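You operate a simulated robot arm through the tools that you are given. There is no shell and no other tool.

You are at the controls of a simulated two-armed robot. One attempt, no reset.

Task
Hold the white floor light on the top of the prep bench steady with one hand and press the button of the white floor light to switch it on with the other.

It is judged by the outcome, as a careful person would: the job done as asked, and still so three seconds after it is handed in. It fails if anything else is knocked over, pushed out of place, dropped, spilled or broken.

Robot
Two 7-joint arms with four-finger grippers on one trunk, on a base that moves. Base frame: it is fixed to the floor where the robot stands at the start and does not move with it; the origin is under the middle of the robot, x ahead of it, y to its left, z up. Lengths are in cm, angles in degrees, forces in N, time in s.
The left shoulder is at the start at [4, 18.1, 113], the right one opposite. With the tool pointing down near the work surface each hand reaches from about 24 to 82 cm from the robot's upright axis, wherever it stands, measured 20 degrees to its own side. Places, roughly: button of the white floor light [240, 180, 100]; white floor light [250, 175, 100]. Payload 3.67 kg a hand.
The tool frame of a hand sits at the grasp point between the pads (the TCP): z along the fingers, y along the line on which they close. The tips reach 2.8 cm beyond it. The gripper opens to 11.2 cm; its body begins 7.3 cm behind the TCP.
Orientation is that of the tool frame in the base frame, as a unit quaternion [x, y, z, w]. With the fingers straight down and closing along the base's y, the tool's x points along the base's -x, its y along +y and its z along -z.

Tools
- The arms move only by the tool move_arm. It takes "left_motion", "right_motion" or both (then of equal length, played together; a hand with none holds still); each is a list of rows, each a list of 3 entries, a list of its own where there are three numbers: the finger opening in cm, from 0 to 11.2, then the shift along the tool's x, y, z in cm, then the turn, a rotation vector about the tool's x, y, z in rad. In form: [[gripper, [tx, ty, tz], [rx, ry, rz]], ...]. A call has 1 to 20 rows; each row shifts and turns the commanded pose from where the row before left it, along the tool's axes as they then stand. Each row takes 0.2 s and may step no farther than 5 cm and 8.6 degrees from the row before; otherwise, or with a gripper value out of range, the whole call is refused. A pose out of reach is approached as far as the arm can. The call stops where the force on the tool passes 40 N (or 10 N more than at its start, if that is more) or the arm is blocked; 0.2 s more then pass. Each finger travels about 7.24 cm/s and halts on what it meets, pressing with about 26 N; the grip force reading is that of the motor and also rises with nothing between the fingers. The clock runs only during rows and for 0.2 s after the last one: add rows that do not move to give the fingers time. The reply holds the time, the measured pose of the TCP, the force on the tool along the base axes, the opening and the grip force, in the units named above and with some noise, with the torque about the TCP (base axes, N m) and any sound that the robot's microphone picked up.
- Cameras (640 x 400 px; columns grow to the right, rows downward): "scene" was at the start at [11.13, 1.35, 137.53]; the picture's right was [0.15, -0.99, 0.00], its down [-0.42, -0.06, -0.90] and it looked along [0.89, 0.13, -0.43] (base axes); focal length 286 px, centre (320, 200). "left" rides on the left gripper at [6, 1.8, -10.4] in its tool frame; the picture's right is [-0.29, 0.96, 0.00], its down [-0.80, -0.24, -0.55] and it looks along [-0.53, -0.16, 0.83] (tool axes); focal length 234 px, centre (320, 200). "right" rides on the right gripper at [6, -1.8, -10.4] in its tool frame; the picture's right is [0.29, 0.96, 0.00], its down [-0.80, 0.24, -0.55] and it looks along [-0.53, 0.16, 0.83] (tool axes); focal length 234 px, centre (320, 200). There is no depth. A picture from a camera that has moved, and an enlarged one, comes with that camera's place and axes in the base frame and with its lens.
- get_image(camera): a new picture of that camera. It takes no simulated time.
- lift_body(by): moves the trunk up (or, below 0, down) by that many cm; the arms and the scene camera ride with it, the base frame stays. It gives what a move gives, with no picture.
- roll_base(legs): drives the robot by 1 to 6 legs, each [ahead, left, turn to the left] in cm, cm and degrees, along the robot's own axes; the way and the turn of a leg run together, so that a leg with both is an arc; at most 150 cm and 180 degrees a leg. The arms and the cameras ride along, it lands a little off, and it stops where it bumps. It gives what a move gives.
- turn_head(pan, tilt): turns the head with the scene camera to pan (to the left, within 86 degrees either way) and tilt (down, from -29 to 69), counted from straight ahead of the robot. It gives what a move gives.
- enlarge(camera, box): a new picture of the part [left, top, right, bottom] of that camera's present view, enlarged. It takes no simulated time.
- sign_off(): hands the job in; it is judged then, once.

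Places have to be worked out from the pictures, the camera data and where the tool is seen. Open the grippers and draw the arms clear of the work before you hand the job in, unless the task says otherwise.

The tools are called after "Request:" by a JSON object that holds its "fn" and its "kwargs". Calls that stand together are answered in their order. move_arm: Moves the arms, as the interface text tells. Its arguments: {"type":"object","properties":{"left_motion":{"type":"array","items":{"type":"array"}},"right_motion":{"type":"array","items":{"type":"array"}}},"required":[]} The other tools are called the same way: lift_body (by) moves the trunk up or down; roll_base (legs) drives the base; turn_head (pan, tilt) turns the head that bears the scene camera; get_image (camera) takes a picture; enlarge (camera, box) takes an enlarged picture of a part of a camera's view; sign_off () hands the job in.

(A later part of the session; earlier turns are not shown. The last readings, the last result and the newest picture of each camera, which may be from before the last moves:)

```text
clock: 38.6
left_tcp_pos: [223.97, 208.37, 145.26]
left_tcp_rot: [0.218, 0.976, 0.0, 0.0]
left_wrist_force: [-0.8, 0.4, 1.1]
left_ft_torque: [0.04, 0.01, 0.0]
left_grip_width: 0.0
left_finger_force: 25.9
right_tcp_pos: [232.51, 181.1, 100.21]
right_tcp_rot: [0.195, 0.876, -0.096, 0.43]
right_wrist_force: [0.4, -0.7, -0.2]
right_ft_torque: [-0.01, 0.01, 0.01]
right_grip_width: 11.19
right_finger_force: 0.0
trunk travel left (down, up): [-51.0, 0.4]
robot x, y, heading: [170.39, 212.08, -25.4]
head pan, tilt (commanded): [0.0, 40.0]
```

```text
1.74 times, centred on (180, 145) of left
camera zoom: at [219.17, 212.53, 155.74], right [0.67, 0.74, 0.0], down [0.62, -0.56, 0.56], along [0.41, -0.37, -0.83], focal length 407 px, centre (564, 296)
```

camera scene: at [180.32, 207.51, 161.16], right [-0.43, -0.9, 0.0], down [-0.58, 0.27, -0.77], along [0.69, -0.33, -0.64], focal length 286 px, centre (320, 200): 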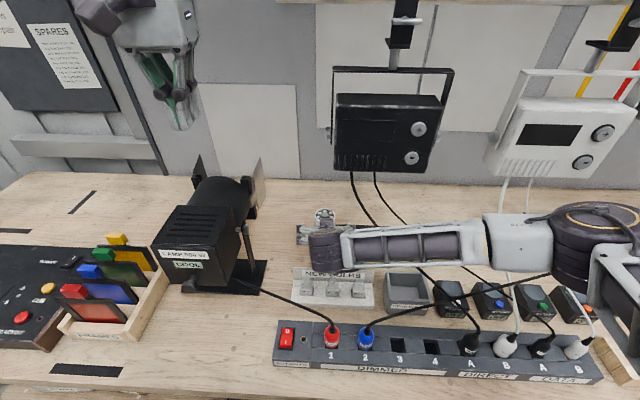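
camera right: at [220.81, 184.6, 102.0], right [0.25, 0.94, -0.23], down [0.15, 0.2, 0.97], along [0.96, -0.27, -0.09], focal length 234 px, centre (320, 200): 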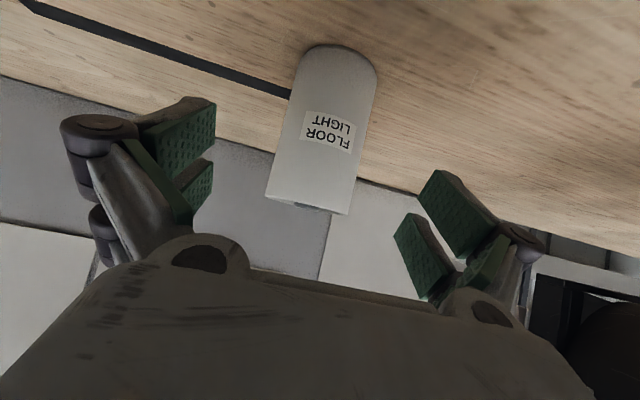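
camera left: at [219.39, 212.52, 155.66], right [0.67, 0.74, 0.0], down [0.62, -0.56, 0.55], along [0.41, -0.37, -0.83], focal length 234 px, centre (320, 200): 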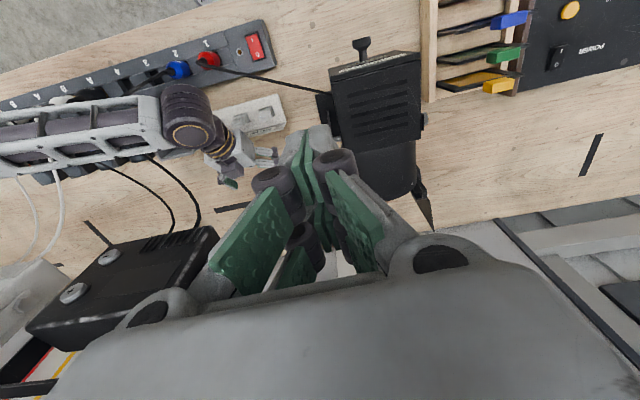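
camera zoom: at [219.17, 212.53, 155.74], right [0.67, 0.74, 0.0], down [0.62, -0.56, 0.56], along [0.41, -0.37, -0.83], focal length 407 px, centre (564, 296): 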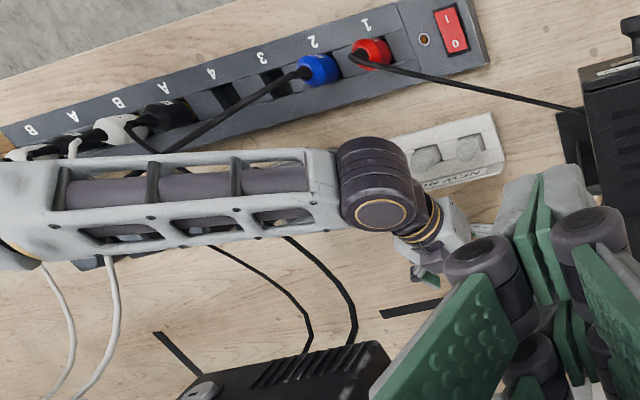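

The light is still centred between the fingers and the cables hang undisturbed, with an estimated gap of at least 2 cm to the forearm at the end. I advance the remaining 5.6 cm along the pointing line in small steps.

Request:
{"fn": "move_arm", "kwargs": {"right_motion": [[11.2, [0, 0, 1.4], [0, 0, 0]], [11.2, [0, 0, 1.4], [0, 0, 0]], [11.2, [0, 0, 1.4], [0, 0, 0]], [11.2, [0, 0, 1.4], [0, 0, 0]]]}}

Request:
{"fn": "get_image", "kwargs": {"camera": "right"}}

Request:
{"fn": "enlarge", "kwargs": {"camera": "scene", "box": [260, 130, 500, 330]}}

Request:
{"fn": "enlarge", "kwargs": {"camera": "left", "box": [60, 30, 300, 260]}}

```text
clock: 39.6
left_tcp_pos: [223.88, 208.41, 145.22]
left_tcp_rot: [0.219, 0.976, 0.0, 0.002]
left_wrist_force: [0.5, -0.1, -0.3]
left_ft_torque: [0.03, 0.03, 0.01]
left_grip_width: 0.02
left_finger_force: 25.9
right_tcp_pos: [236.52, 179.29, 96.8]
right_tcp_rot: [0.194, 0.877, -0.095, 0.43]
right_wrist_force: [0.7, -0.1, -0.5]
right_ft_torque: [0.02, -0.01, -0.01]
right_grip_width: 11.18
right_finger_force: 0.0
trunk travel left (down, up): [-51.0, 0.4]
robot x, y, heading: [170.02, 212.02, -24.9]
head pan, tilt (commanded): [0.0, 40.0]
```

```text
taken
camera right: at [224.92, 182.74, 98.52], right [0.25, 0.94, -0.23], down [0.15, 0.2, 0.97], along [0.96, -0.27, -0.09], focal length 234 px, centre (320, 200)
```

right: 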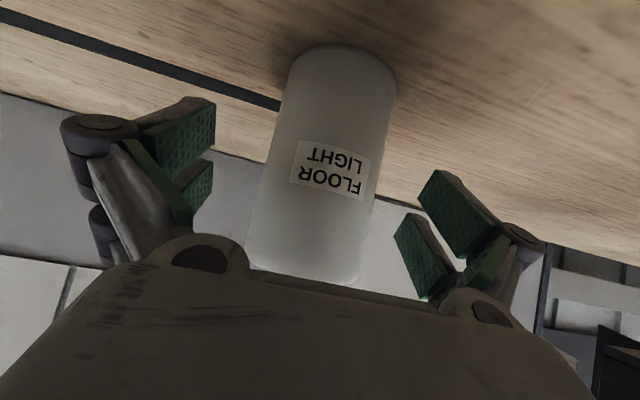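

```text
2.00 times, centred on (380, 230) of scene
camera zoom: at [180.18, 207.5, 161.17], right [-0.43, -0.91, 0.0], down [-0.58, 0.27, -0.77], along [0.69, -0.33, -0.64], focal length 573 px, centre (200, 140)
```

zoom: 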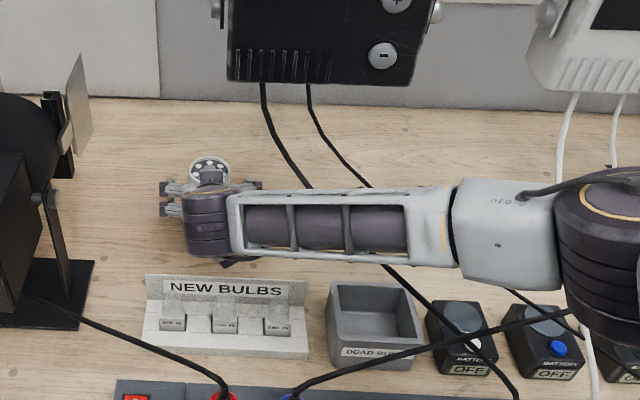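

```text
1.74 times, centred on (180, 145) of left
camera zoom: at [219.25, 212.52, 155.71], right [0.67, 0.74, 0.0], down [0.62, -0.56, 0.56], along [0.41, -0.37, -0.83], focal length 407 px, centre (564, 296)
```

zoom: 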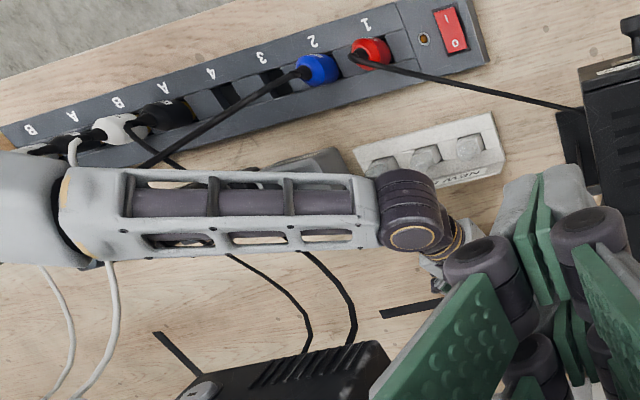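

The light is squarely between the pads and the cables look untouched, pixel for pixel. I nudge in 0.6 cm more, then close the right gripper on the light.

Request:
{"fn": "move_arm", "kwargs": {"right_motion": [[11.2, [0, 0, 0.6], [0, 0, 0]], [9, [0, 0, 0], [0, 0, 0]], [8, [0, 0, 0], [0, 0, 0]], [7, [0, 0, 0], [0, 0, 0]], [6, [0, 0, 0], [0, 0, 0]], [5, [0, 0, 0], [0, 0, 0]], [5, [0, 0, 0], [0, 0, 0]], [5, [0, 0, 0], [0, 0, 0]]]}}

Request:
{"fn": "get_image", "kwargs": {"camera": "right"}}

Request:
{"fn": "enlarge", "kwargs": {"camera": "scene", "box": [280, 170, 400, 270]}}

```text
clock: 41.5
left_tcp_pos: [223.89, 208.43, 145.3]
left_tcp_rot: [0.218, 0.976, 0.0, 0.001]
left_wrist_force: [0.0, 0.3, 0.1]
left_ft_torque: [0.03, 0.01, 0.01]
left_grip_width: 0.0
left_finger_force: 26.1
right_tcp_pos: [237.08, 179.04, 96.57]
right_tcp_rot: [0.194, 0.876, -0.095, 0.43]
right_wrist_force: [-0.2, 2.3, 2.0]
right_ft_torque: [0.36, -0.12, 0.04]
right_grip_width: 6.23
right_finger_force: 26.1
trunk travel left (down, up): [-51.0, 0.4]
robot x, y, heading: [170.74, 212.24, -25.3]
head pan, tilt (commanded): [0.0, 40.0]
```

```text
taken
camera right: at [225.33, 182.59, 98.27], right [0.25, 0.94, -0.23], down [0.15, 0.2, 0.97], along [0.96, -0.27, -0.09], focal length 234 px, centre (320, 200)
```

right: 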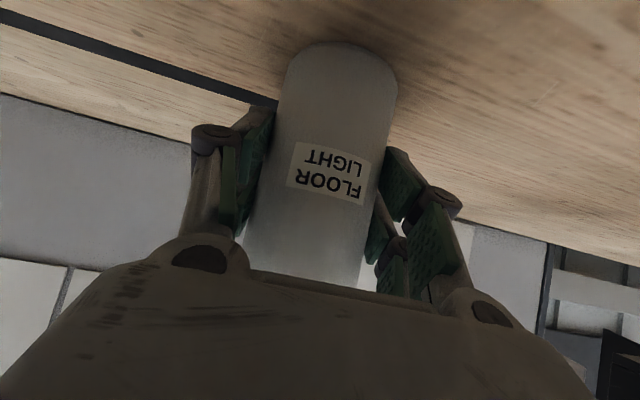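

```text
4.00 times, centred on (340, 220) of scene
camera zoom: at [180.09, 207.55, 161.18], right [-0.43, -0.91, 0.0], down [-0.58, 0.27, -0.77], along [0.69, -0.33, -0.64], focal length 1145 px, centre (240, 120)
```

zoom: 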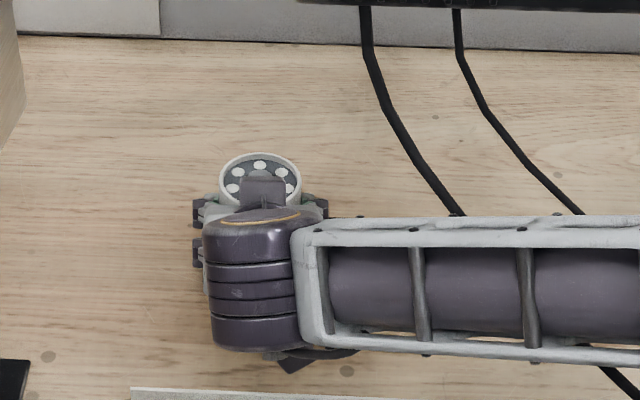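

The right hand holds the light (opening 6.2 cm, grip 26 N, negligible side force), and nothing else moved. Next I turn the closed left hand in place, well above everything: a yaw of about 65 degrees and a tilt of about 28 degrees so that one finger corner points down to the right.

Request:
{"fn": "move_arm", "kwargs": {"left_motion": [[0, [0, 0, 0], [0, 0, 0.141]], [0, [0, 0, 0], [0, 0, 0.141]], [0, [0, 0, 0], [0, 0, 0.141]], [0, [0, 0, 0], [0, 0, 0.141]], [0, [0, 0, 0], [0, 0, 0.141]], [0, [0, 0, 0], [0, 0, 0.141]], [0, [0, 0, 0], [0, 0, 0.141]], [0, [0, 0, 0], [0, 0, 0.141]], [0, [0, 0, 0], [0, -0.121, 0]], [0, [0, 0, 0], [0, -0.121, 0]], [0, [0, 0, 0], [0, -0.121, 0]], [0, [0, 0, 0], [0, -0.121, 0]]]}}

Request:
{"fn": "get_image", "kwargs": {"camera": "left"}}

Request:
{"fn": "get_image", "kwargs": {"camera": "scene"}}

```text
clock: 44.0
left_tcp_pos: [223.78, 208.4, 145.28]
left_tcp_rot: [0.686, 0.687, -0.169, 0.171]
left_wrist_force: [-0.5, 0.8, 0.5]
left_ft_torque: [-0.04, 0.03, 0.03]
left_grip_width: 0.01
left_finger_force: 26.1
right_tcp_pos: [236.99, 179.03, 96.55]
right_tcp_rot: [0.195, 0.876, -0.097, 0.43]
right_wrist_force: [-1.6, -1.3, 2.9]
right_ft_torque: [0.17, 0.01, 0.0]
right_grip_width: 6.22
right_finger_force: 26.3
trunk travel left (down, up): [-51.0, 0.4]
robot x, y, heading: [170.75, 211.88, -25.3]
head pan, tilt (commanded): [0.0, 40.0]
```

```text
taken
camera left: at [225.6, 218.59, 151.74], right [0.96, -0.25, 0.14], down [-0.24, -0.45, 0.86], along [-0.16, -0.86, -0.49], focal length 234 px, centre (320, 200)
```

left: 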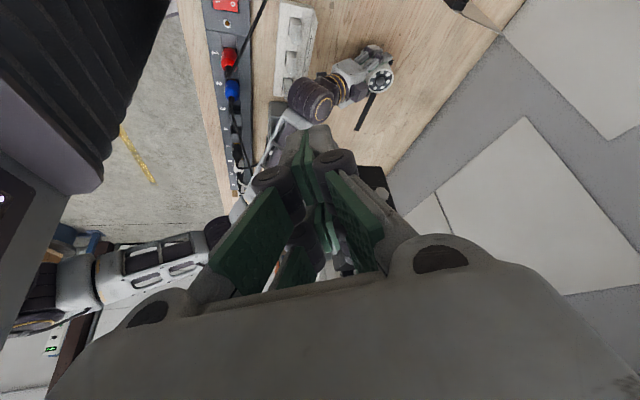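

```text
taken
camera scene: at [180.09, 207.65, 161.18], right [-0.43, -0.9, 0.0], down [-0.58, 0.27, -0.77], along [0.69, -0.33, -0.64], focal length 286 px, centre (320, 200)
```

scene: 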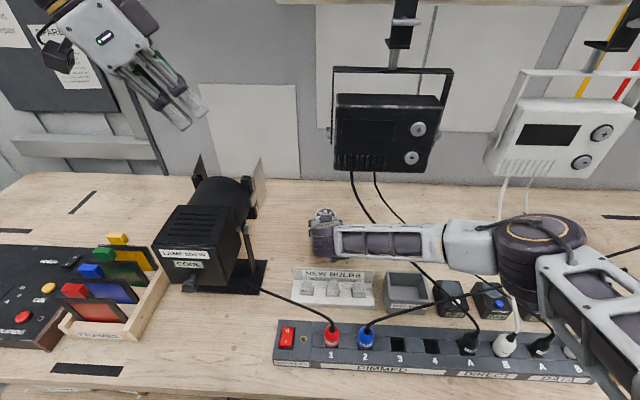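

The left camera now sees the light's top and the right hand from the left side. I enlarge that region to see the button and what stands around it.

Request:
{"fn": "enlarge", "kwargs": {"camera": "left", "box": [270, 30, 430, 130]}}

```text
4.00 times, centred on (350, 80) of left
camera zoom: at [225.6, 218.59, 151.74], right [0.96, -0.25, 0.14], down [-0.24, -0.45, 0.86], along [-0.16, -0.86, -0.49], focal length 937 px, centre (200, 680)
```

zoom: 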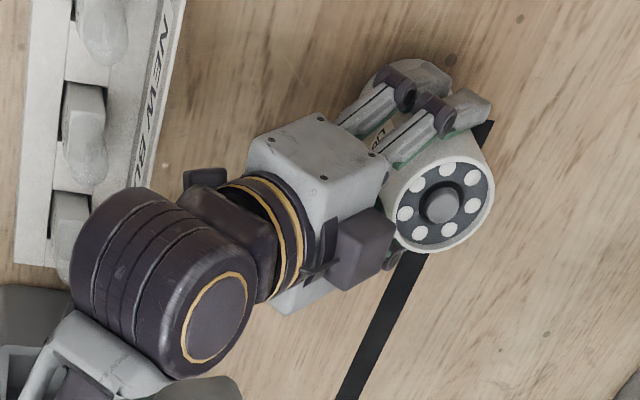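

I see a block on top of the right hand just behind the light, so the left hand must come in from the left and not lean forward. I enlarge the left fingertips in the scene view to know exactly which corner will touch.

Request:
{"fn": "enlarge", "kwargs": {"camera": "scene", "box": [130, 50, 230, 145]}}

```text
4.21 times, centred on (180, 98) of scene
camera zoom: at [180.09, 207.65, 161.18], right [-0.43, -0.9, 0.0], down [-0.58, 0.27, -0.77], along [0.69, -0.33, -0.64], focal length 1206 px, centre (910, 632)
```

zoom: 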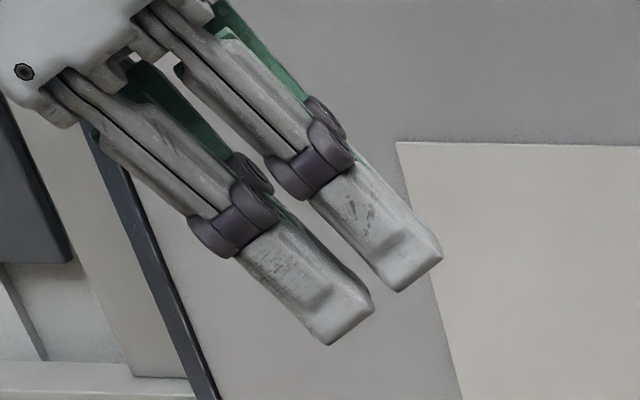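

Each closed finger pair's tip is about 2 cm wide, its outer lower corner near tool (2.5, 0, 2.6), which I will use to press. I trim the tilt (12 degrees more yaw) and bring the left hand over the stand lamp at a safe height, about z=133.

Request:
{"fn": "move_arm", "kwargs": {"left_motion": [[0, [0, 0, 0], [0.05, 0.013, 0.096]], [0, [0, 0, 0], [0.05, 0.013, 0.096]], [0, [-0.89, 2.87, 3.18], [0, 0, 0]], [0, [-0.89, 2.87, 3.18], [0, 0, 0]], [0, [-0.89, 2.87, 3.18], [0, 0, 0]], [0, [-0.89, 2.87, 3.18], [0, 0, 0]], [0, [-0.89, 2.87, 3.18], [0, 0, 0]]]}}

Request:
{"fn": "get_image", "kwargs": {"camera": "left"}}

Request:
{"fn": "get_image", "kwargs": {"camera": "scene"}}

```text
clock: 45.6
left_tcp_pos: [235.44, 194.46, 132.82]
left_tcp_rot: [0.758, 0.612, -0.177, 0.143]
left_wrist_force: [0.2, 0.5, 0.6]
left_ft_torque: [0.01, 0.01, -0.01]
left_grip_width: 0.0
left_finger_force: 25.8
right_tcp_pos: [237.03, 178.94, 96.54]
right_tcp_rot: [0.195, 0.876, -0.095, 0.431]
right_wrist_force: [0.9, 0.6, 0.4]
right_ft_torque: [0.07, -0.08, 0.06]
right_grip_width: 6.22
right_finger_force: 26.2
trunk travel left (down, up): [-51.0, 0.4]
robot x, y, heading: [170.86, 212.22, -25.3]
head pan, tilt (commanded): [0.0, 40.0]
```

```text
taken
camera left: at [239.23, 203.79, 139.57], right [0.88, -0.46, 0.13], down [-0.33, -0.41, 0.85], along [-0.33, -0.79, -0.51], focal length 234 px, centre (320, 200)
```

left: 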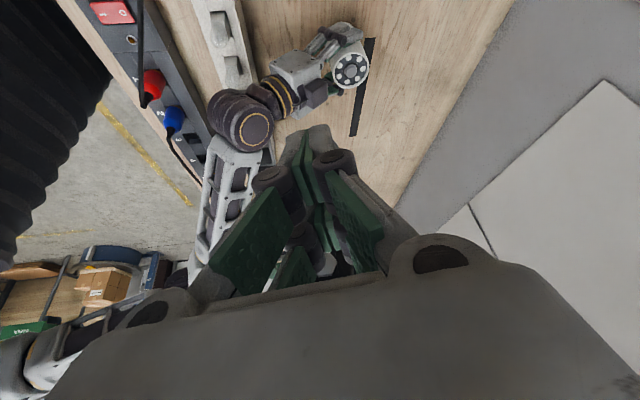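

```text
taken
camera scene: at [180.09, 207.41, 161.17], right [-0.43, -0.91, 0.0], down [-0.58, 0.27, -0.77], along [0.69, -0.33, -0.64], focal length 286 px, centre (320, 200)
```

scene: 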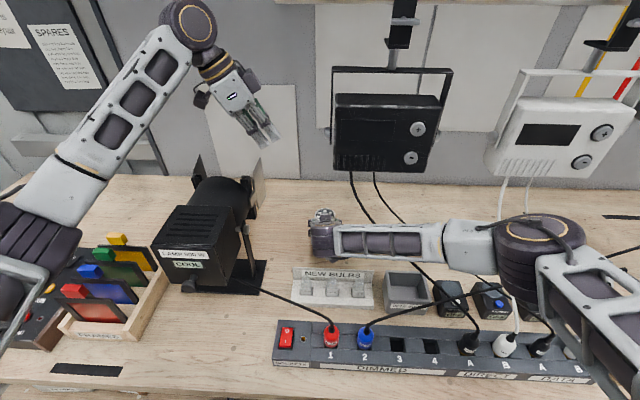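

The left hand is now above and left of the light, clear of lamp and pipe. I enlarge the left view to fix the button's place more exactly.

Request:
{"fn": "enlarge", "kwargs": {"camera": "left", "box": [260, 10, 400, 110]}}

```text
4.00 times, centred on (330, 60) of left
camera zoom: at [239.23, 203.79, 139.57], right [0.88, -0.46, 0.13], down [-0.33, -0.41, 0.85], along [-0.33, -0.79, -0.51], focal length 937 px, centre (280, 760)
```

zoom: 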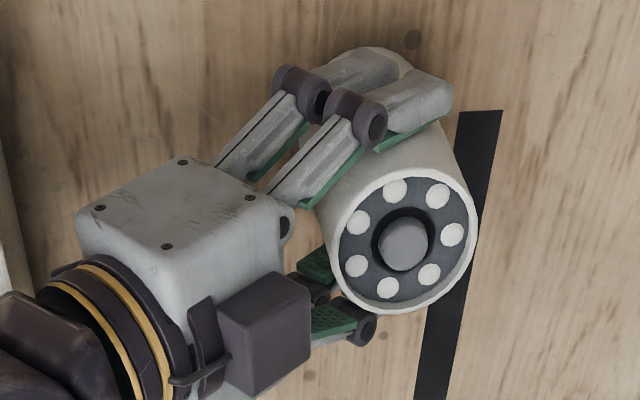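

The button's top centre works out at about [237.8, 178.65, 100.9], 0.9 cm beyond the right hand's grasp point. I bring the left hand over it at z=126, still 21 cm above contact, and check clearances.

Request:
{"fn": "move_arm", "kwargs": {"left_motion": [[0, [-2.85, 1.415, 3.31], [0, 0, 0]], [0, [-2.85, 1.415, 3.31], [0, 0, 0]], [0, [-2.85, 1.415, 3.31], [0, 0, 0]], [0, [-2.85, 1.415, 3.31], [0, 0, 0]]]}}

Request:
{"fn": "get_image", "kwargs": {"camera": "left"}}

Request:
{"fn": "get_image", "kwargs": {"camera": "scene"}}

```text
clock: 46.6
left_tcp_pos: [237.68, 177.23, 126.09]
left_tcp_rot: [0.758, 0.612, -0.176, 0.142]
left_wrist_force: [-0.6, 0.6, 0.6]
left_ft_torque: [0.03, 0.01, -0.01]
left_grip_width: 0.0
left_finger_force: 25.8
right_tcp_pos: [236.97, 178.98, 96.5]
right_tcp_rot: [0.195, 0.876, -0.094, 0.431]
right_wrist_force: [1.2, 2.0, 0.1]
right_ft_torque: [-0.01, 0.19, -0.09]
right_grip_width: 6.22
right_finger_force: 26.2
trunk travel left (down, up): [-51.0, 0.4]
robot x, y, heading: [170.32, 212.22, -24.9]
head pan, tilt (commanded): [0.0, 40.0]
```

```text
taken
camera left: at [241.58, 186.57, 132.91], right [0.88, -0.46, 0.13], down [-0.33, -0.41, 0.85], along [-0.33, -0.79, -0.51], focal length 234 px, centre (320, 200)
```

left: 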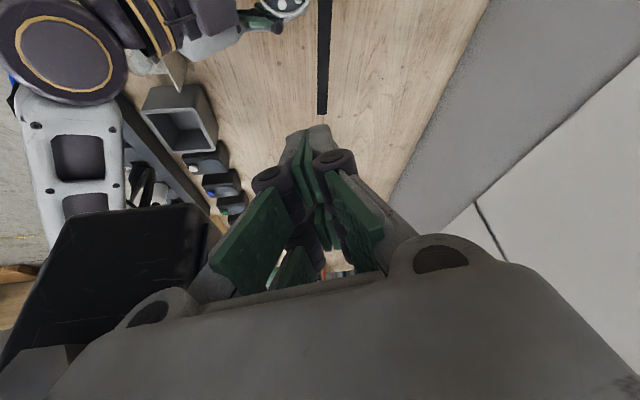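

```text
taken
camera scene: at [179.97, 207.19, 161.17], right [-0.43, -0.91, 0.0], down [-0.58, 0.27, -0.77], along [0.69, -0.32, -0.64], focal length 286 px, centre (320, 200)
```

scene: 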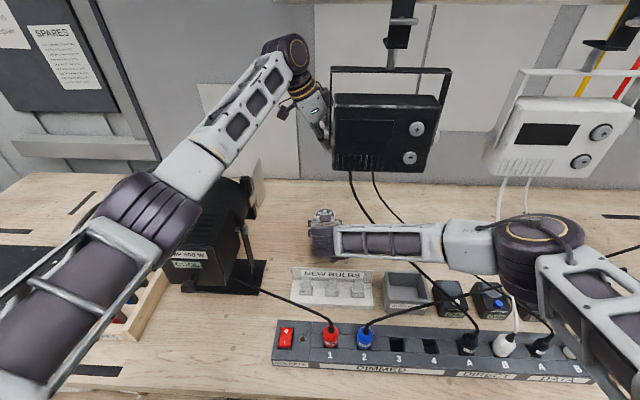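

The left hand is poised behind the hanging lamp with a couple of centimetres to spare, forces near zero. I lower it straight down 17 cm to about 5 cm above the button.

Request:
{"fn": "move_arm", "kwargs": {"left_motion": [[0, [1.3, -0.03, 2.52], [0, 0, 0]], [0, [1.3, -0.03, 2.52], [0, 0, 0]], [0, [1.3, -0.03, 2.52], [0, 0, 0]], [0, [1.3, -0.03, 2.52], [0, 0, 0]], [0, [1.3, -0.03, 2.52], [0, 0, 0]], [0, [1.3, -0.03, 2.52], [0, 0, 0]]]}}

Request:
{"fn": "get_image", "kwargs": {"camera": "left"}}

Request:
{"fn": "get_image", "kwargs": {"camera": "scene"}}

Request:
{"fn": "get_image", "kwargs": {"camera": "right"}}

```text
clock: 48.0
left_tcp_pos: [237.7, 177.95, 109.17]
left_tcp_rot: [0.758, 0.612, -0.177, 0.143]
left_wrist_force: [-0.4, 0.2, -0.1]
left_ft_torque: [-0.01, 0.03, -0.01]
left_grip_width: 0.02
left_finger_force: 25.5
right_tcp_pos: [236.95, 178.99, 96.47]
right_tcp_rot: [0.196, 0.876, -0.096, 0.429]
right_wrist_force: [0.2, -1.9, 2.3]
right_ft_torque: [0.08, -0.16, -0.03]
right_grip_width: 6.23
right_finger_force: 26.1
trunk travel left (down, up): [-51.0, 0.4]
robot x, y, heading: [170.72, 212.21, -25.4]
head pan, tilt (commanded): [0.0, 40.0]
```

```text
taken
camera left: at [241.54, 187.34, 115.95], right [0.88, -0.46, 0.13], down [-0.33, -0.41, 0.85], along [-0.33, -0.79, -0.51], focal length 234 px, centre (320, 200)
```

left: 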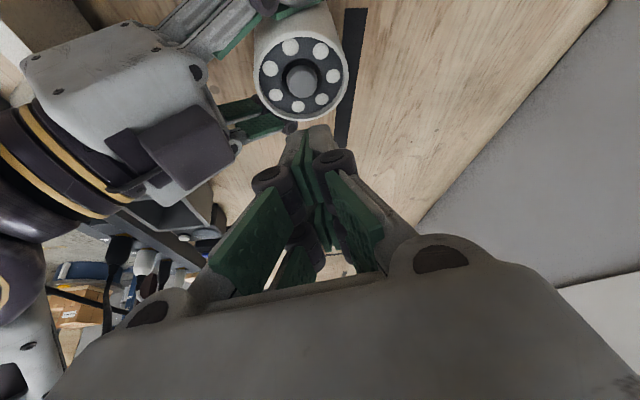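

```text
taken
camera scene: at [180.08, 207.48, 161.17], right [-0.43, -0.91, 0.0], down [-0.58, 0.27, -0.77], along [0.69, -0.33, -0.64], focal length 286 px, centre (320, 200)
```

scene: 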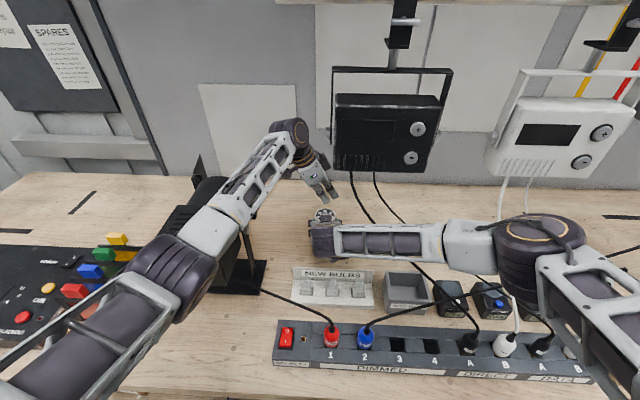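

```text
taken
camera right: at [225.33, 182.47, 98.26], right [0.25, 0.94, -0.23], down [0.15, 0.2, 0.97], along [0.96, -0.27, -0.09], focal length 234 px, centre (320, 200)
```

right: 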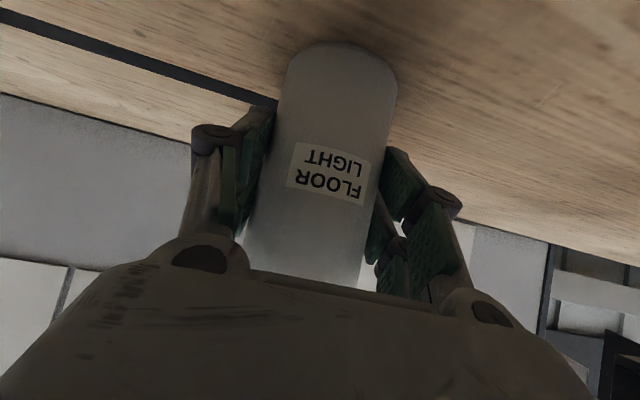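

The left tip hangs just in front of and above the button, but I want to be sure the left forearm keeps clear of the stand lamp below it. I enlarge that part of the scene.

Request:
{"fn": "enlarge", "kwargs": {"camera": "scene", "box": [140, 110, 350, 300]}}

Request:
{"fn": "enlarge", "kwargs": {"camera": "left", "box": [200, 0, 400, 160]}}

```text
2.11 times, centred on (245, 205) of scene
camera zoom: at [180.08, 207.48, 161.17], right [-0.43, -0.91, 0.0], down [-0.58, 0.27, -0.77], along [0.69, -0.33, -0.64], focal length 603 px, centre (478, 190)
```

zoom: 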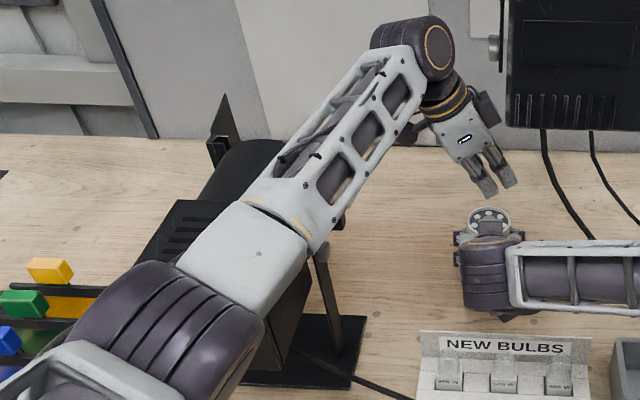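

```text
2.50 times, centred on (300, 80) of left
camera zoom: at [241.54, 187.34, 115.95], right [0.88, -0.46, 0.13], down [-0.33, -0.41, 0.85], along [-0.33, -0.79, -0.51], focal length 585 px, centre (370, 500)
```

zoom: 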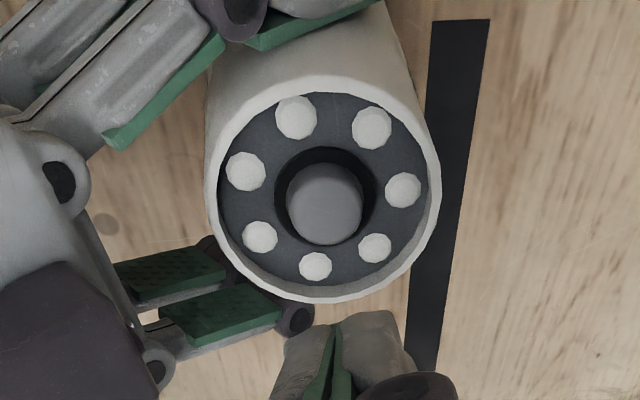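

The button is at [237.84, 178.63, 100.9] by the near view too, but the left forearm is within a centimetre or so of the stand lamp's top. I reduce the hand's sideways tilt by 7 degrees, which straightens the arm away from the lamp, and go down to about 1.5 cm above the button.

Request:
{"fn": "move_arm", "kwargs": {"left_motion": [[0, [0, 0, 0], [0, 0.124, 0]], [0, [0.095, 0.064, 1.18], [0, 0, 0]], [0, [0.095, 0.064, 1.18], [0, 0, 0]], [0, [0.095, 0.064, 1.18], [0, 0, 0]]]}}

Request:
{"fn": "enlarge", "kwargs": {"camera": "left", "box": [200, 0, 400, 160]}}

Request:
{"fn": "enlarge", "kwargs": {"camera": "scene", "box": [140, 110, 350, 300]}}

```text
clock: 49.0
left_tcp_pos: [237.48, 177.0, 105.68]
left_tcp_rot: [0.768, 0.619, -0.13, 0.104]
left_wrist_force: [0.2, -1.1, 0.5]
left_ft_torque: [0.02, -0.01, 0.02]
left_grip_width: 0.0
left_finger_force: 26.9
right_tcp_pos: [236.89, 178.95, 96.53]
right_tcp_rot: [0.195, 0.876, -0.096, 0.431]
right_wrist_force: [0.5, -3.0, 2.8]
right_ft_torque: [0.05, -0.16, -0.04]
right_grip_width: 6.23
right_finger_force: 25.8
trunk travel left (down, up): [-51.0, 0.4]
robot x, y, heading: [170.56, 212.09, -25.0]
head pan, tilt (commanded): [0.0, 40.0]
```

```text
2.50 times, centred on (300, 80) of left
camera zoom: at [241.22, 185.52, 113.65], right [0.88, -0.47, 0.1], down [-0.36, -0.51, 0.78], along [-0.32, -0.72, -0.61], focal length 585 px, centre (370, 500)
```

zoom: 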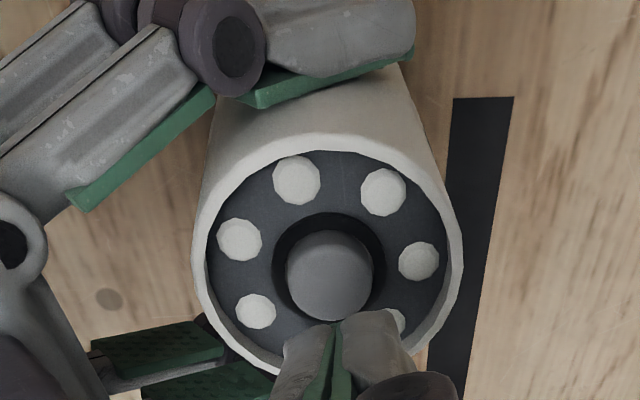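

```text
2.11 times, centred on (245, 205) of scene
camera zoom: at [180.06, 207.42, 161.18], right [-0.43, -0.91, 0.0], down [-0.58, 0.27, -0.77], along [0.69, -0.33, -0.64], focal length 603 px, centre (478, 190)
```

zoom: 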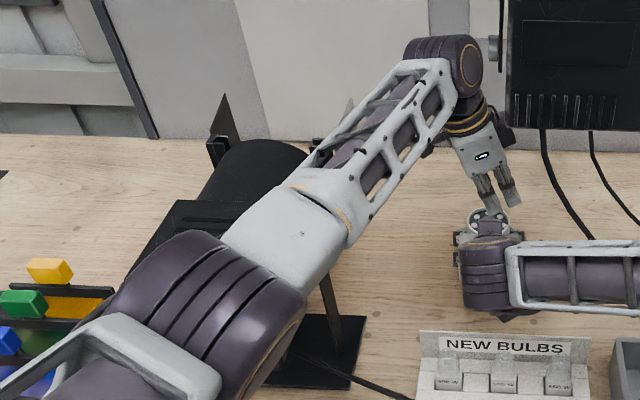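

The tip corner is now centred over the button within about 2 mm and 1.4 cm above it, and the elbow has risen clear of the stand lamp. I lower in small 3 mm steps until contact and watch the force.

Request:
{"fn": "move_arm", "kwargs": {"left_motion": [[0, [0.1, 0.03, 0.284], [0, 0, 0]], [0, [0.1, 0.03, 0.284], [0, 0, 0]], [0, [0.1, 0.03, 0.284], [0, 0, 0]], [0, [0.1, 0.03, 0.284], [0, 0, 0]]]}}

Request:
{"fn": "enlarge", "kwargs": {"camera": "left", "box": [200, 0, 400, 160]}}

```text
clock: 50.0
left_tcp_pos: [237.75, 176.85, 104.39]
left_tcp_rot: [0.767, 0.619, -0.13, 0.105]
left_wrist_force: [-0.1, 0.7, 0.7]
left_ft_torque: [-0.01, 0.0, -0.04]
left_grip_width: 0.0
left_finger_force: 26.1
right_tcp_pos: [236.97, 179.05, 96.51]
right_tcp_rot: [0.196, 0.876, -0.096, 0.431]
right_wrist_force: [0.4, -2.0, 3.0]
right_ft_torque: [0.11, -0.12, -0.04]
right_grip_width: 6.22
right_finger_force: 25.7
trunk travel left (down, up): [-51.0, 0.4]
robot x, y, heading: [170.9, 212.09, -25.2]
head pan, tilt (commanded): [0.0, 40.0]
```

```text
2.50 times, centred on (300, 80) of left
camera zoom: at [241.28, 185.37, 112.45], right [0.88, -0.47, 0.09], down [-0.36, -0.51, 0.79], along [-0.32, -0.72, -0.61], focal length 585 px, centre (370, 500)
```

zoom: 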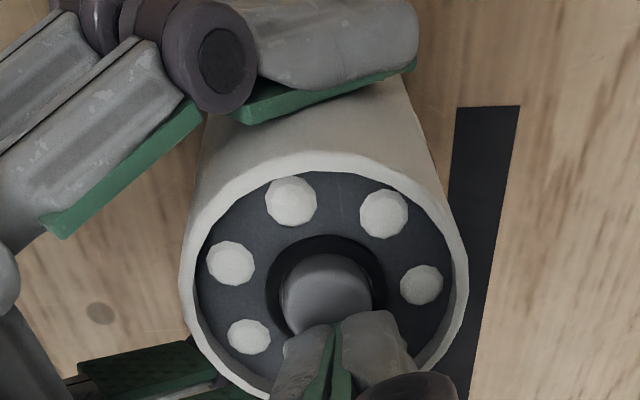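

No contact yet; the tip edge lies over the button, roughly 1-2 mm above it. I go on down in 1.5 mm steps.

Request:
{"fn": "move_arm", "kwargs": {"left_motion": [[0, [0.049, 0, 0.142], [0, 0, 0]], [0, [0.049, 0, 0.142], [0, 0, 0]]]}}

Request:
{"fn": "enlarge", "kwargs": {"camera": "left", "box": [200, 0, 400, 160]}}

```text
clock: 50.6
left_tcp_pos: [237.65, 177.06, 104.24]
left_tcp_rot: [0.768, 0.618, -0.13, 0.105]
left_wrist_force: [0.3, 1.1, 1.1]
left_ft_torque: [0.05, 0.0, -0.02]
left_grip_width: 0.62
left_finger_force: 26.4
right_tcp_pos: [237.01, 178.84, 96.57]
right_tcp_rot: [0.196, 0.876, -0.095, 0.431]
right_wrist_force: [1.6, -2.9, 3.0]
right_ft_torque: [0.15, -0.14, -0.07]
right_grip_width: 6.2
right_finger_force: 25.6
trunk travel left (down, up): [-51.0, 0.4]
robot x, y, heading: [170.33, 212.02, -25.3]
head pan, tilt (commanded): [0.0, 40.0]
```

```text
2.50 times, centred on (300, 80) of left
camera zoom: at [241.31, 185.42, 112.2], right [0.88, -0.47, 0.1], down [-0.36, -0.51, 0.79], along [-0.32, -0.72, -0.61], focal length 585 px, centre (370, 500)
```

zoom: 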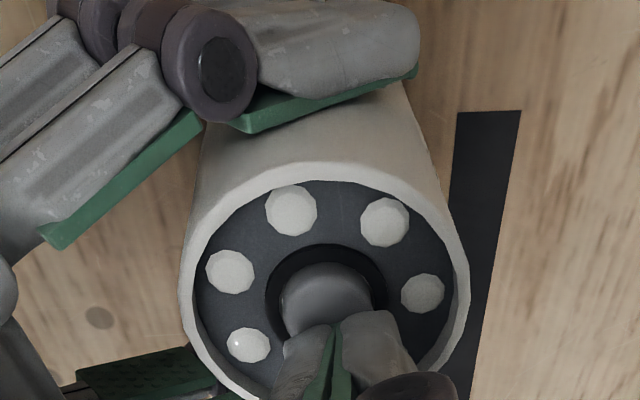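

There is first contact: the left opening reads 0.6 cm, so the fingers are yielding slightly at the button, force still about 1 N. I press further in 1.5 mm steps and read the force.

Request:
{"fn": "move_arm", "kwargs": {"left_motion": [[0, [0.049, 0, 0.142], [0, 0, 0]], [0, [0.049, 0, 0.142], [0, 0, 0]]]}}

Request:
{"fn": "enlarge", "kwargs": {"camera": "left", "box": [200, 0, 400, 160]}}

Request:
{"fn": "enlarge", "kwargs": {"camera": "scene", "box": [270, 130, 390, 270]}}

```text
clock: 51.2
left_tcp_pos: [237.63, 176.85, 104.01]
left_tcp_rot: [0.768, 0.618, -0.131, 0.106]
left_wrist_force: [-0.3, -2.0, 3.6]
left_ft_torque: [0.05, -0.02, -0.01]
left_grip_width: 0.62
left_finger_force: 26.2
right_tcp_pos: [236.99, 179.03, 96.5]
right_tcp_rot: [0.195, 0.876, -0.096, 0.43]
right_wrist_force: [2.3, -2.1, 2.0]
right_ft_torque: [0.02, -0.26, -0.11]
right_grip_width: 6.21
right_finger_force: 26.5
trunk travel left (down, up): [-51.0, 0.4]
robot x, y, heading: [170.75, 212.01, -25.1]
head pan, tilt (commanded): [0.0, 40.0]
heard: click
```

```text
2.50 times, centred on (300, 80) of left
camera zoom: at [241.35, 185.43, 111.92], right [0.88, -0.47, 0.1], down [-0.36, -0.51, 0.79], along [-0.32, -0.72, -0.61], focal length 585 px, centre (370, 500)
```

zoom: 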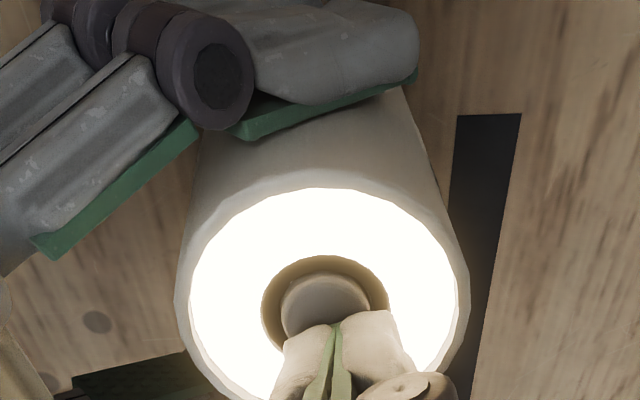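

```text
2.86 times, centred on (330, 200) of scene
camera zoom: at [180.06, 207.47, 161.18], right [-0.43, -0.91, 0.0], down [-0.58, 0.27, -0.77], along [0.69, -0.33, -0.64], focal length 818 px, centre (291, 200)
```

zoom: 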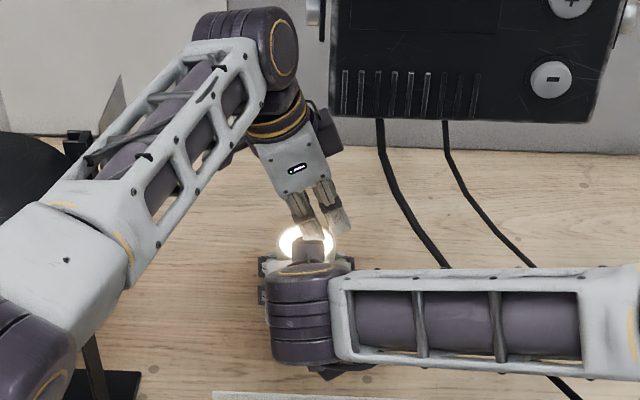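

A click was heard and the light is now shining brightly: it is on. I lift the left hand straight back off the button along the way it came, without touching it again.

Request:
{"fn": "move_arm", "kwargs": {"left_motion": [[0, [-0.1, 0, -0.284], [0, 0, 0]], [0, [-0.1, 0, -0.284], [0, 0, 0]], [0, [-0.1, -0.03, -0.284], [0, 0, 0]], [0, [-0.1, -0.03, -0.284], [0, 0, 0]], [0, [-0.1, -0.03, -0.284], [0, 0, 0]], [0, [-0.1, -0.03, -0.284], [0, 0, 0]], [0, [-0.095, -0.064, -1.18], [0, 0, 0]], [0, [-0.095, -0.064, -1.18], [0, 0, 0]], [0, [-0.095, -0.064, -1.18], [0, 0, 0]], [0, [0, 0, 0], [0, -0.124, 0]]]}}

Request:
{"fn": "get_image", "kwargs": {"camera": "left"}}

```text
clock: 53.5
left_tcp_pos: [237.52, 177.83, 109.21]
left_tcp_rot: [0.758, 0.61, -0.179, 0.143]
left_wrist_force: [0.4, 0.0, -0.5]
left_ft_torque: [-0.02, -0.01, -0.03]
left_grip_width: 0.0
left_finger_force: 25.9
right_tcp_pos: [237.02, 178.95, 96.54]
right_tcp_rot: [0.195, 0.876, -0.096, 0.43]
right_wrist_force: [-0.1, -3.3, 3.3]
right_ft_torque: [0.03, -0.13, -0.09]
right_grip_width: 6.21
right_finger_force: 25.9
trunk travel left (down, up): [-51.0, 0.4]
robot x, y, heading: [170.71, 212.13, -25.5]
head pan, tilt (commanded): [0.0, 40.0]
```

```text
taken
camera left: at [241.46, 187.28, 115.91], right [0.88, -0.46, 0.13], down [-0.33, -0.41, 0.85], along [-0.33, -0.79, -0.51], focal length 234 px, centre (320, 200)
```

left: 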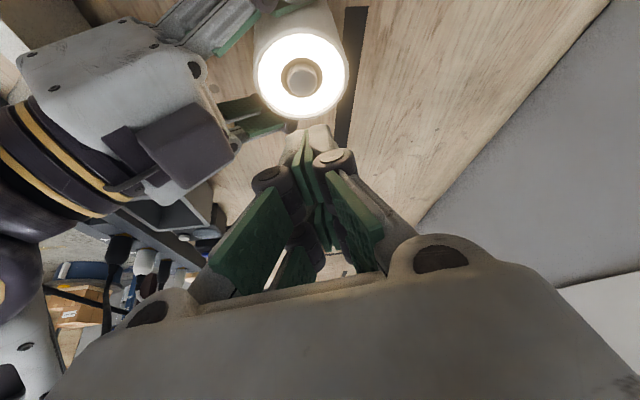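

The light stays on with the button released. I raise the left hand back up the same way and out to the left above the stand lamp.

Request:
{"fn": "move_arm", "kwargs": {"left_motion": [[0, [-1.3, 0.03, -2.52], [0, 0, 0]], [0, [-1.3, 0.03, -2.52], [0, 0, 0]], [0, [-1.3, 0.03, -2.52], [0, 0, 0]], [0, [-1.3, 0.03, -2.52], [0, 0, 0]], [0, [-1.3, 0.03, -2.52], [0, 0, 0]], [0, [-1.3, 0.03, -2.52], [0, 0, 0]], [0, [2.85, -1.415, -3.31], [0, 0, 0]], [0, [2.85, -1.415, -3.31], [0, 0, 0]], [0, [2.85, -1.415, -3.31], [0, 0, 0]], [0, [2.85, -1.415, -3.31], [0, 0, 0]]]}}

Request:
{"fn": "get_image", "kwargs": {"camera": "scene"}}

Request:
{"fn": "get_image", "kwargs": {"camera": "left"}}

```text
clock: 55.6
left_tcp_pos: [235.27, 195.27, 132.85]
left_tcp_rot: [0.758, 0.611, -0.178, 0.143]
left_wrist_force: [0.5, 0.1, 0.0]
left_ft_torque: [-0.04, 0.04, 0.0]
left_grip_width: 0.0
left_finger_force: 25.9
right_tcp_pos: [236.97, 179.25, 96.66]
right_tcp_rot: [0.195, 0.876, -0.097, 0.43]
right_wrist_force: [-3.3, -0.6, 3.6]
right_ft_torque: [0.19, 0.02, 0.01]
right_grip_width: 6.2
right_finger_force: 25.9
trunk travel left (down, up): [-51.0, 0.4]
robot x, y, heading: [170.03, 212.28, -25.3]
head pan, tilt (commanded): [0.0, 40.0]
```

```text
taken
camera scene: at [180.12, 207.86, 161.18], right [-0.43, -0.9, 0.0], down [-0.58, 0.27, -0.77], along [0.69, -0.33, -0.64], focal length 286 px, centre (320, 200)
```

scene: 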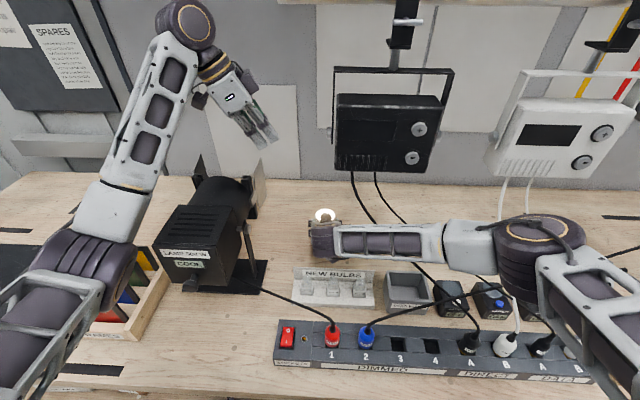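

```text
taken
camera left: at [239.13, 204.55, 139.51], right [0.88, -0.46, 0.13], down [-0.33, -0.41, 0.85], along [-0.34, -0.79, -0.51], focal length 234 px, centre (320, 200)
```

left: 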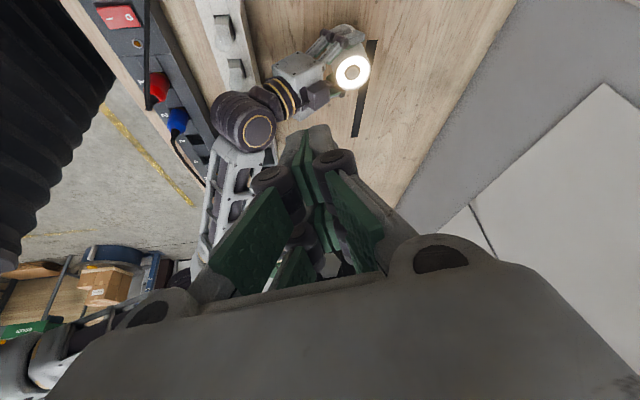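

The left hand is well clear and the light is on. Now I open the right gripper gently where it is, so that the light stays standing where it was.

Request:
{"fn": "move_arm", "kwargs": {"right_motion": [[6.2, [0, 0, 0], [0, 0, 0]], [7, [0, 0, 0], [0, 0, 0]], [8, [0, 0, 0], [0, 0, 0]], [9, [0, 0, 0], [0, 0, 0]], [10, [0, 0, 0], [0, 0, 0]], [11.2, [0, 0, 0], [0, 0, 0]], [11.2, [0, 0, 0], [0, 0, 0]], [11.2, [0, 0, 0], [0, 0, 0]]]}}

Request:
{"fn": "get_image", "kwargs": {"camera": "right"}}

Request:
{"fn": "enlarge", "kwargs": {"camera": "left", "box": [230, 10, 410, 130]}}

```text
clock: 57.5
left_tcp_pos: [235.31, 194.88, 132.71]
left_tcp_rot: [0.758, 0.611, -0.177, 0.143]
left_wrist_force: [-0.6, 0.4, -1.0]
left_ft_torque: [0.02, 0.05, 0.04]
left_grip_width: 0.0
left_finger_force: 26.0
right_tcp_pos: [237.1, 179.1, 96.36]
right_tcp_rot: [0.195, 0.876, -0.096, 0.43]
right_wrist_force: [-0.5, 1.0, 0.5]
right_ft_torque: [-0.01, -0.02, 0.02]
right_grip_width: 11.23
right_finger_force: 0.0
trunk travel left (down, up): [-51.0, 0.4]
robot x, y, heading: [170.12, 212.14, -25.1]
head pan, tilt (commanded): [0.0, 40.0]
```

```text
taken
camera right: at [225.34, 182.52, 98.24], right [0.25, 0.94, -0.23], down [0.15, 0.2, 0.97], along [0.96, -0.27, -0.09], focal length 234 px, centre (320, 200)
```

right: 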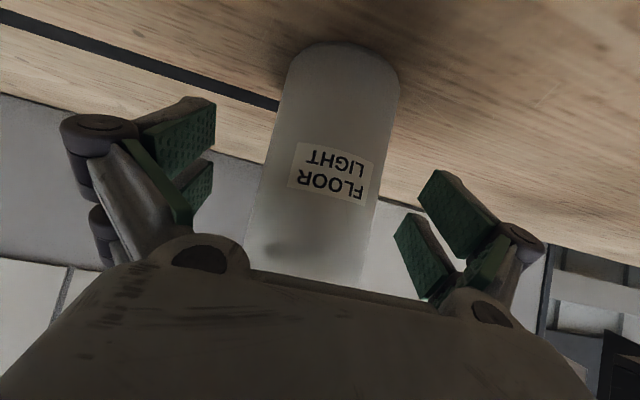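

```text
3.33 times, centred on (320, 70) of left
camera zoom: at [239.16, 204.26, 139.5], right [0.88, -0.46, 0.13], down [-0.33, -0.41, 0.85], along [-0.33, -0.79, -0.51], focal length 781 px, centre (320, 633)
```

zoom: 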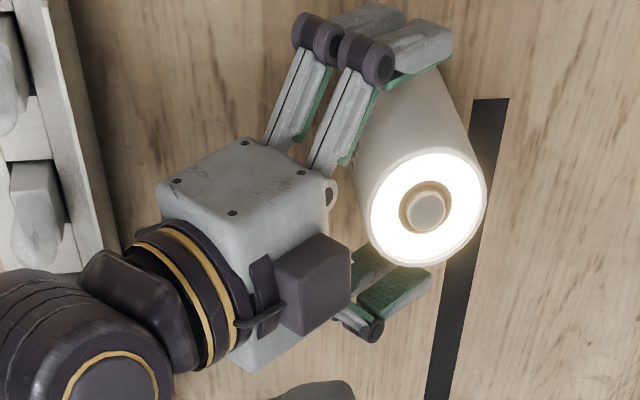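

The right fingers are open on both sides and the light stands free and lit. I draw the right hand back along exactly the line it came in on.

Request:
{"fn": "move_arm", "kwargs": {"right_motion": [[11.2, [0, 0, -0.6], [0, 0, 0]], [11.2, [0, 0, -1.4], [0, 0, 0]], [11.2, [0, 0, -1.4], [0, 0, 0]], [11.2, [0, 0, -1.4], [0, 0, 0]], [11.2, [0, 0, -1.4], [0, 0, 0]], [11.2, [-0.05, 0, -2], [0, 0, 0]], [11.2, [-0.05, 0, -2], [0, 0, 0]], [11.2, [-0.05, 0, -2], [0, 0, 0]], [11.2, [-0.75, -0.44, -4.26], [0, 0, 0]], [11.2, [-0.75, -0.44, -4.26], [0, 0, 0]], [11.2, [-0.75, -0.44, -4.26], [0, 0, 0]], [11.2, [-0.75, -0.44, -4.26], [0, 0, 0]], [11.2, [-0.75, -0.44, -4.26], [0, 0, 0]]]}}

Request:
{"fn": "get_image", "kwargs": {"camera": "scene"}}

Request:
{"fn": "get_image", "kwargs": {"camera": "right"}}

```text
clock: 60.2
left_tcp_pos: [235.21, 194.94, 132.94]
left_tcp_rot: [0.758, 0.612, -0.176, 0.144]
left_wrist_force: [-1.1, 0.2, 0.6]
left_ft_torque: [-0.02, 0.0, 0.0]
left_grip_width: 0.0
left_finger_force: 25.7
right_tcp_pos: [214.11, 187.43, 120.14]
right_tcp_rot: [0.195, 0.876, -0.096, 0.43]
right_wrist_force: [0.6, -0.9, -0.6]
right_ft_torque: [-0.02, -0.02, 0.04]
right_grip_width: 11.2
right_finger_force: 0.0
trunk travel left (down, up): [-51.0, 0.4]
robot x, y, heading: [170.45, 212.02, -25.4]
head pan, tilt (commanded): [0.0, 40.0]
```

```text
taken
camera scene: at [179.96, 207.54, 161.19], right [-0.43, -0.91, 0.0], down [-0.58, 0.27, -0.77], along [0.69, -0.33, -0.64], focal length 286 px, centre (320, 200)
```

scene: 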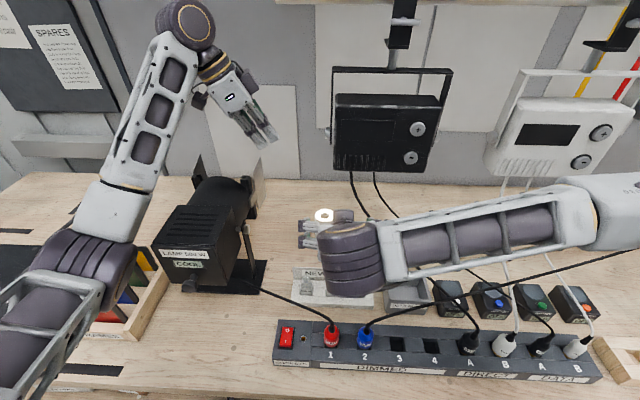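

```text
taken
camera right: at [202.41, 190.97, 121.9], right [0.25, 0.94, -0.23], down [0.15, 0.2, 0.97], along [0.96, -0.27, -0.09], focal length 234 px, centre (320, 200)
```

right: 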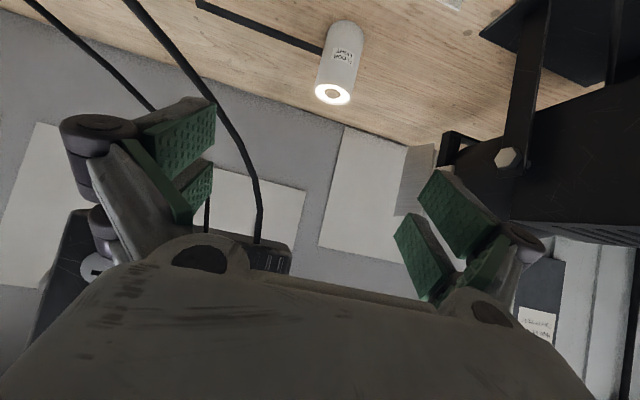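

The light stands where it was, lit, and cables, tray and lamps look unmoved. I bring the right hand back to pointing down and up, the left hand back up over the bench front, and then open the left gripper.

Request:
{"fn": "move_arm", "kwargs": {"left_motion": [[0, [0.89, -2.87, -3.18], [0, 0, 0]], [0, [0.89, -2.87, -3.18], [0, 0, 0]], [0, [0.89, -2.87, -3.18], [0, 0, 0]], [0, [0.89, -2.87, -3.18], [0, 0, 0]], [0, [0.89, -2.87, -3.18], [0, 0, 0]], [4, [0, 0, 0], [0, 0, 0]], [8, [0, 0, 0], [0, 0, 0]], [11.2, [0, 0, 0], [0, 0, 0]]], "right_motion": [[11.2, [0, 0, 0], [0, 0.13, 0]], [11.2, [-1.59, -1.3, -2.93], [0, 0.13, 0]], [11.2, [-1.2, -1.3, -3.11], [0, 0.13, 0]], [11.2, [-0.78, -1.3, -3.24], [0, 0.13, 0]], [11.2, [-0.36, -1.3, -3.31], [0, 0.13, 0]], [11.2, [0.08, -1.3, -3.33], [0, 0.13, 0]], [11.2, [0.51, -1.3, -3.29], [0, 0.13, 0]], [11.2, [0.93, -1.3, -3.2], [0, 0, 0]]]}}

Request:
{"fn": "get_image", "kwargs": {"camera": "scene"}}

```text
clock: 62.0
left_tcp_pos: [223.41, 208.61, 145.45]
left_tcp_rot: [0.759, 0.611, -0.176, 0.143]
left_wrist_force: [0.8, 0.9, 0.7]
left_ft_torque: [0.0, 0.0, 0.0]
left_grip_width: 9.27
left_finger_force: 0.1
right_tcp_pos: [204.07, 182.2, 142.45]
right_tcp_rot: [0.217, 0.976, 0.0, 0.002]
right_wrist_force: [-1.1, 0.3, 0.2]
right_ft_torque: [0.0, -0.04, 0.02]
right_grip_width: 11.22
right_finger_force: 0.2
trunk travel left (down, up): [-51.0, 0.4]
robot x, y, heading: [170.19, 211.73, -25.3]
head pan, tilt (commanded): [0.0, 40.0]
```

```text
taken
camera scene: at [179.81, 207.64, 161.2], right [-0.43, -0.91, 0.0], down [-0.58, 0.27, -0.77], along [0.69, -0.33, -0.64], focal length 286 px, centre (320, 200)
```

scene: 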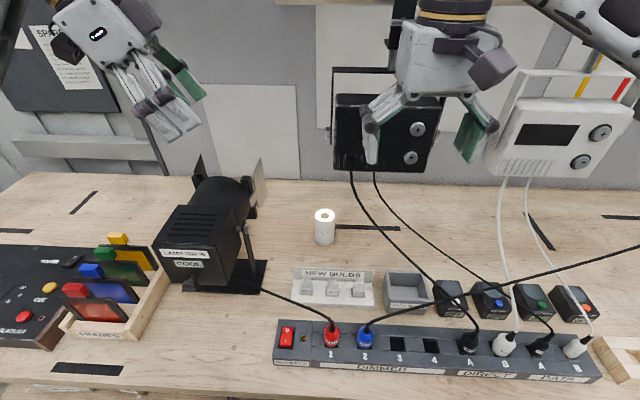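

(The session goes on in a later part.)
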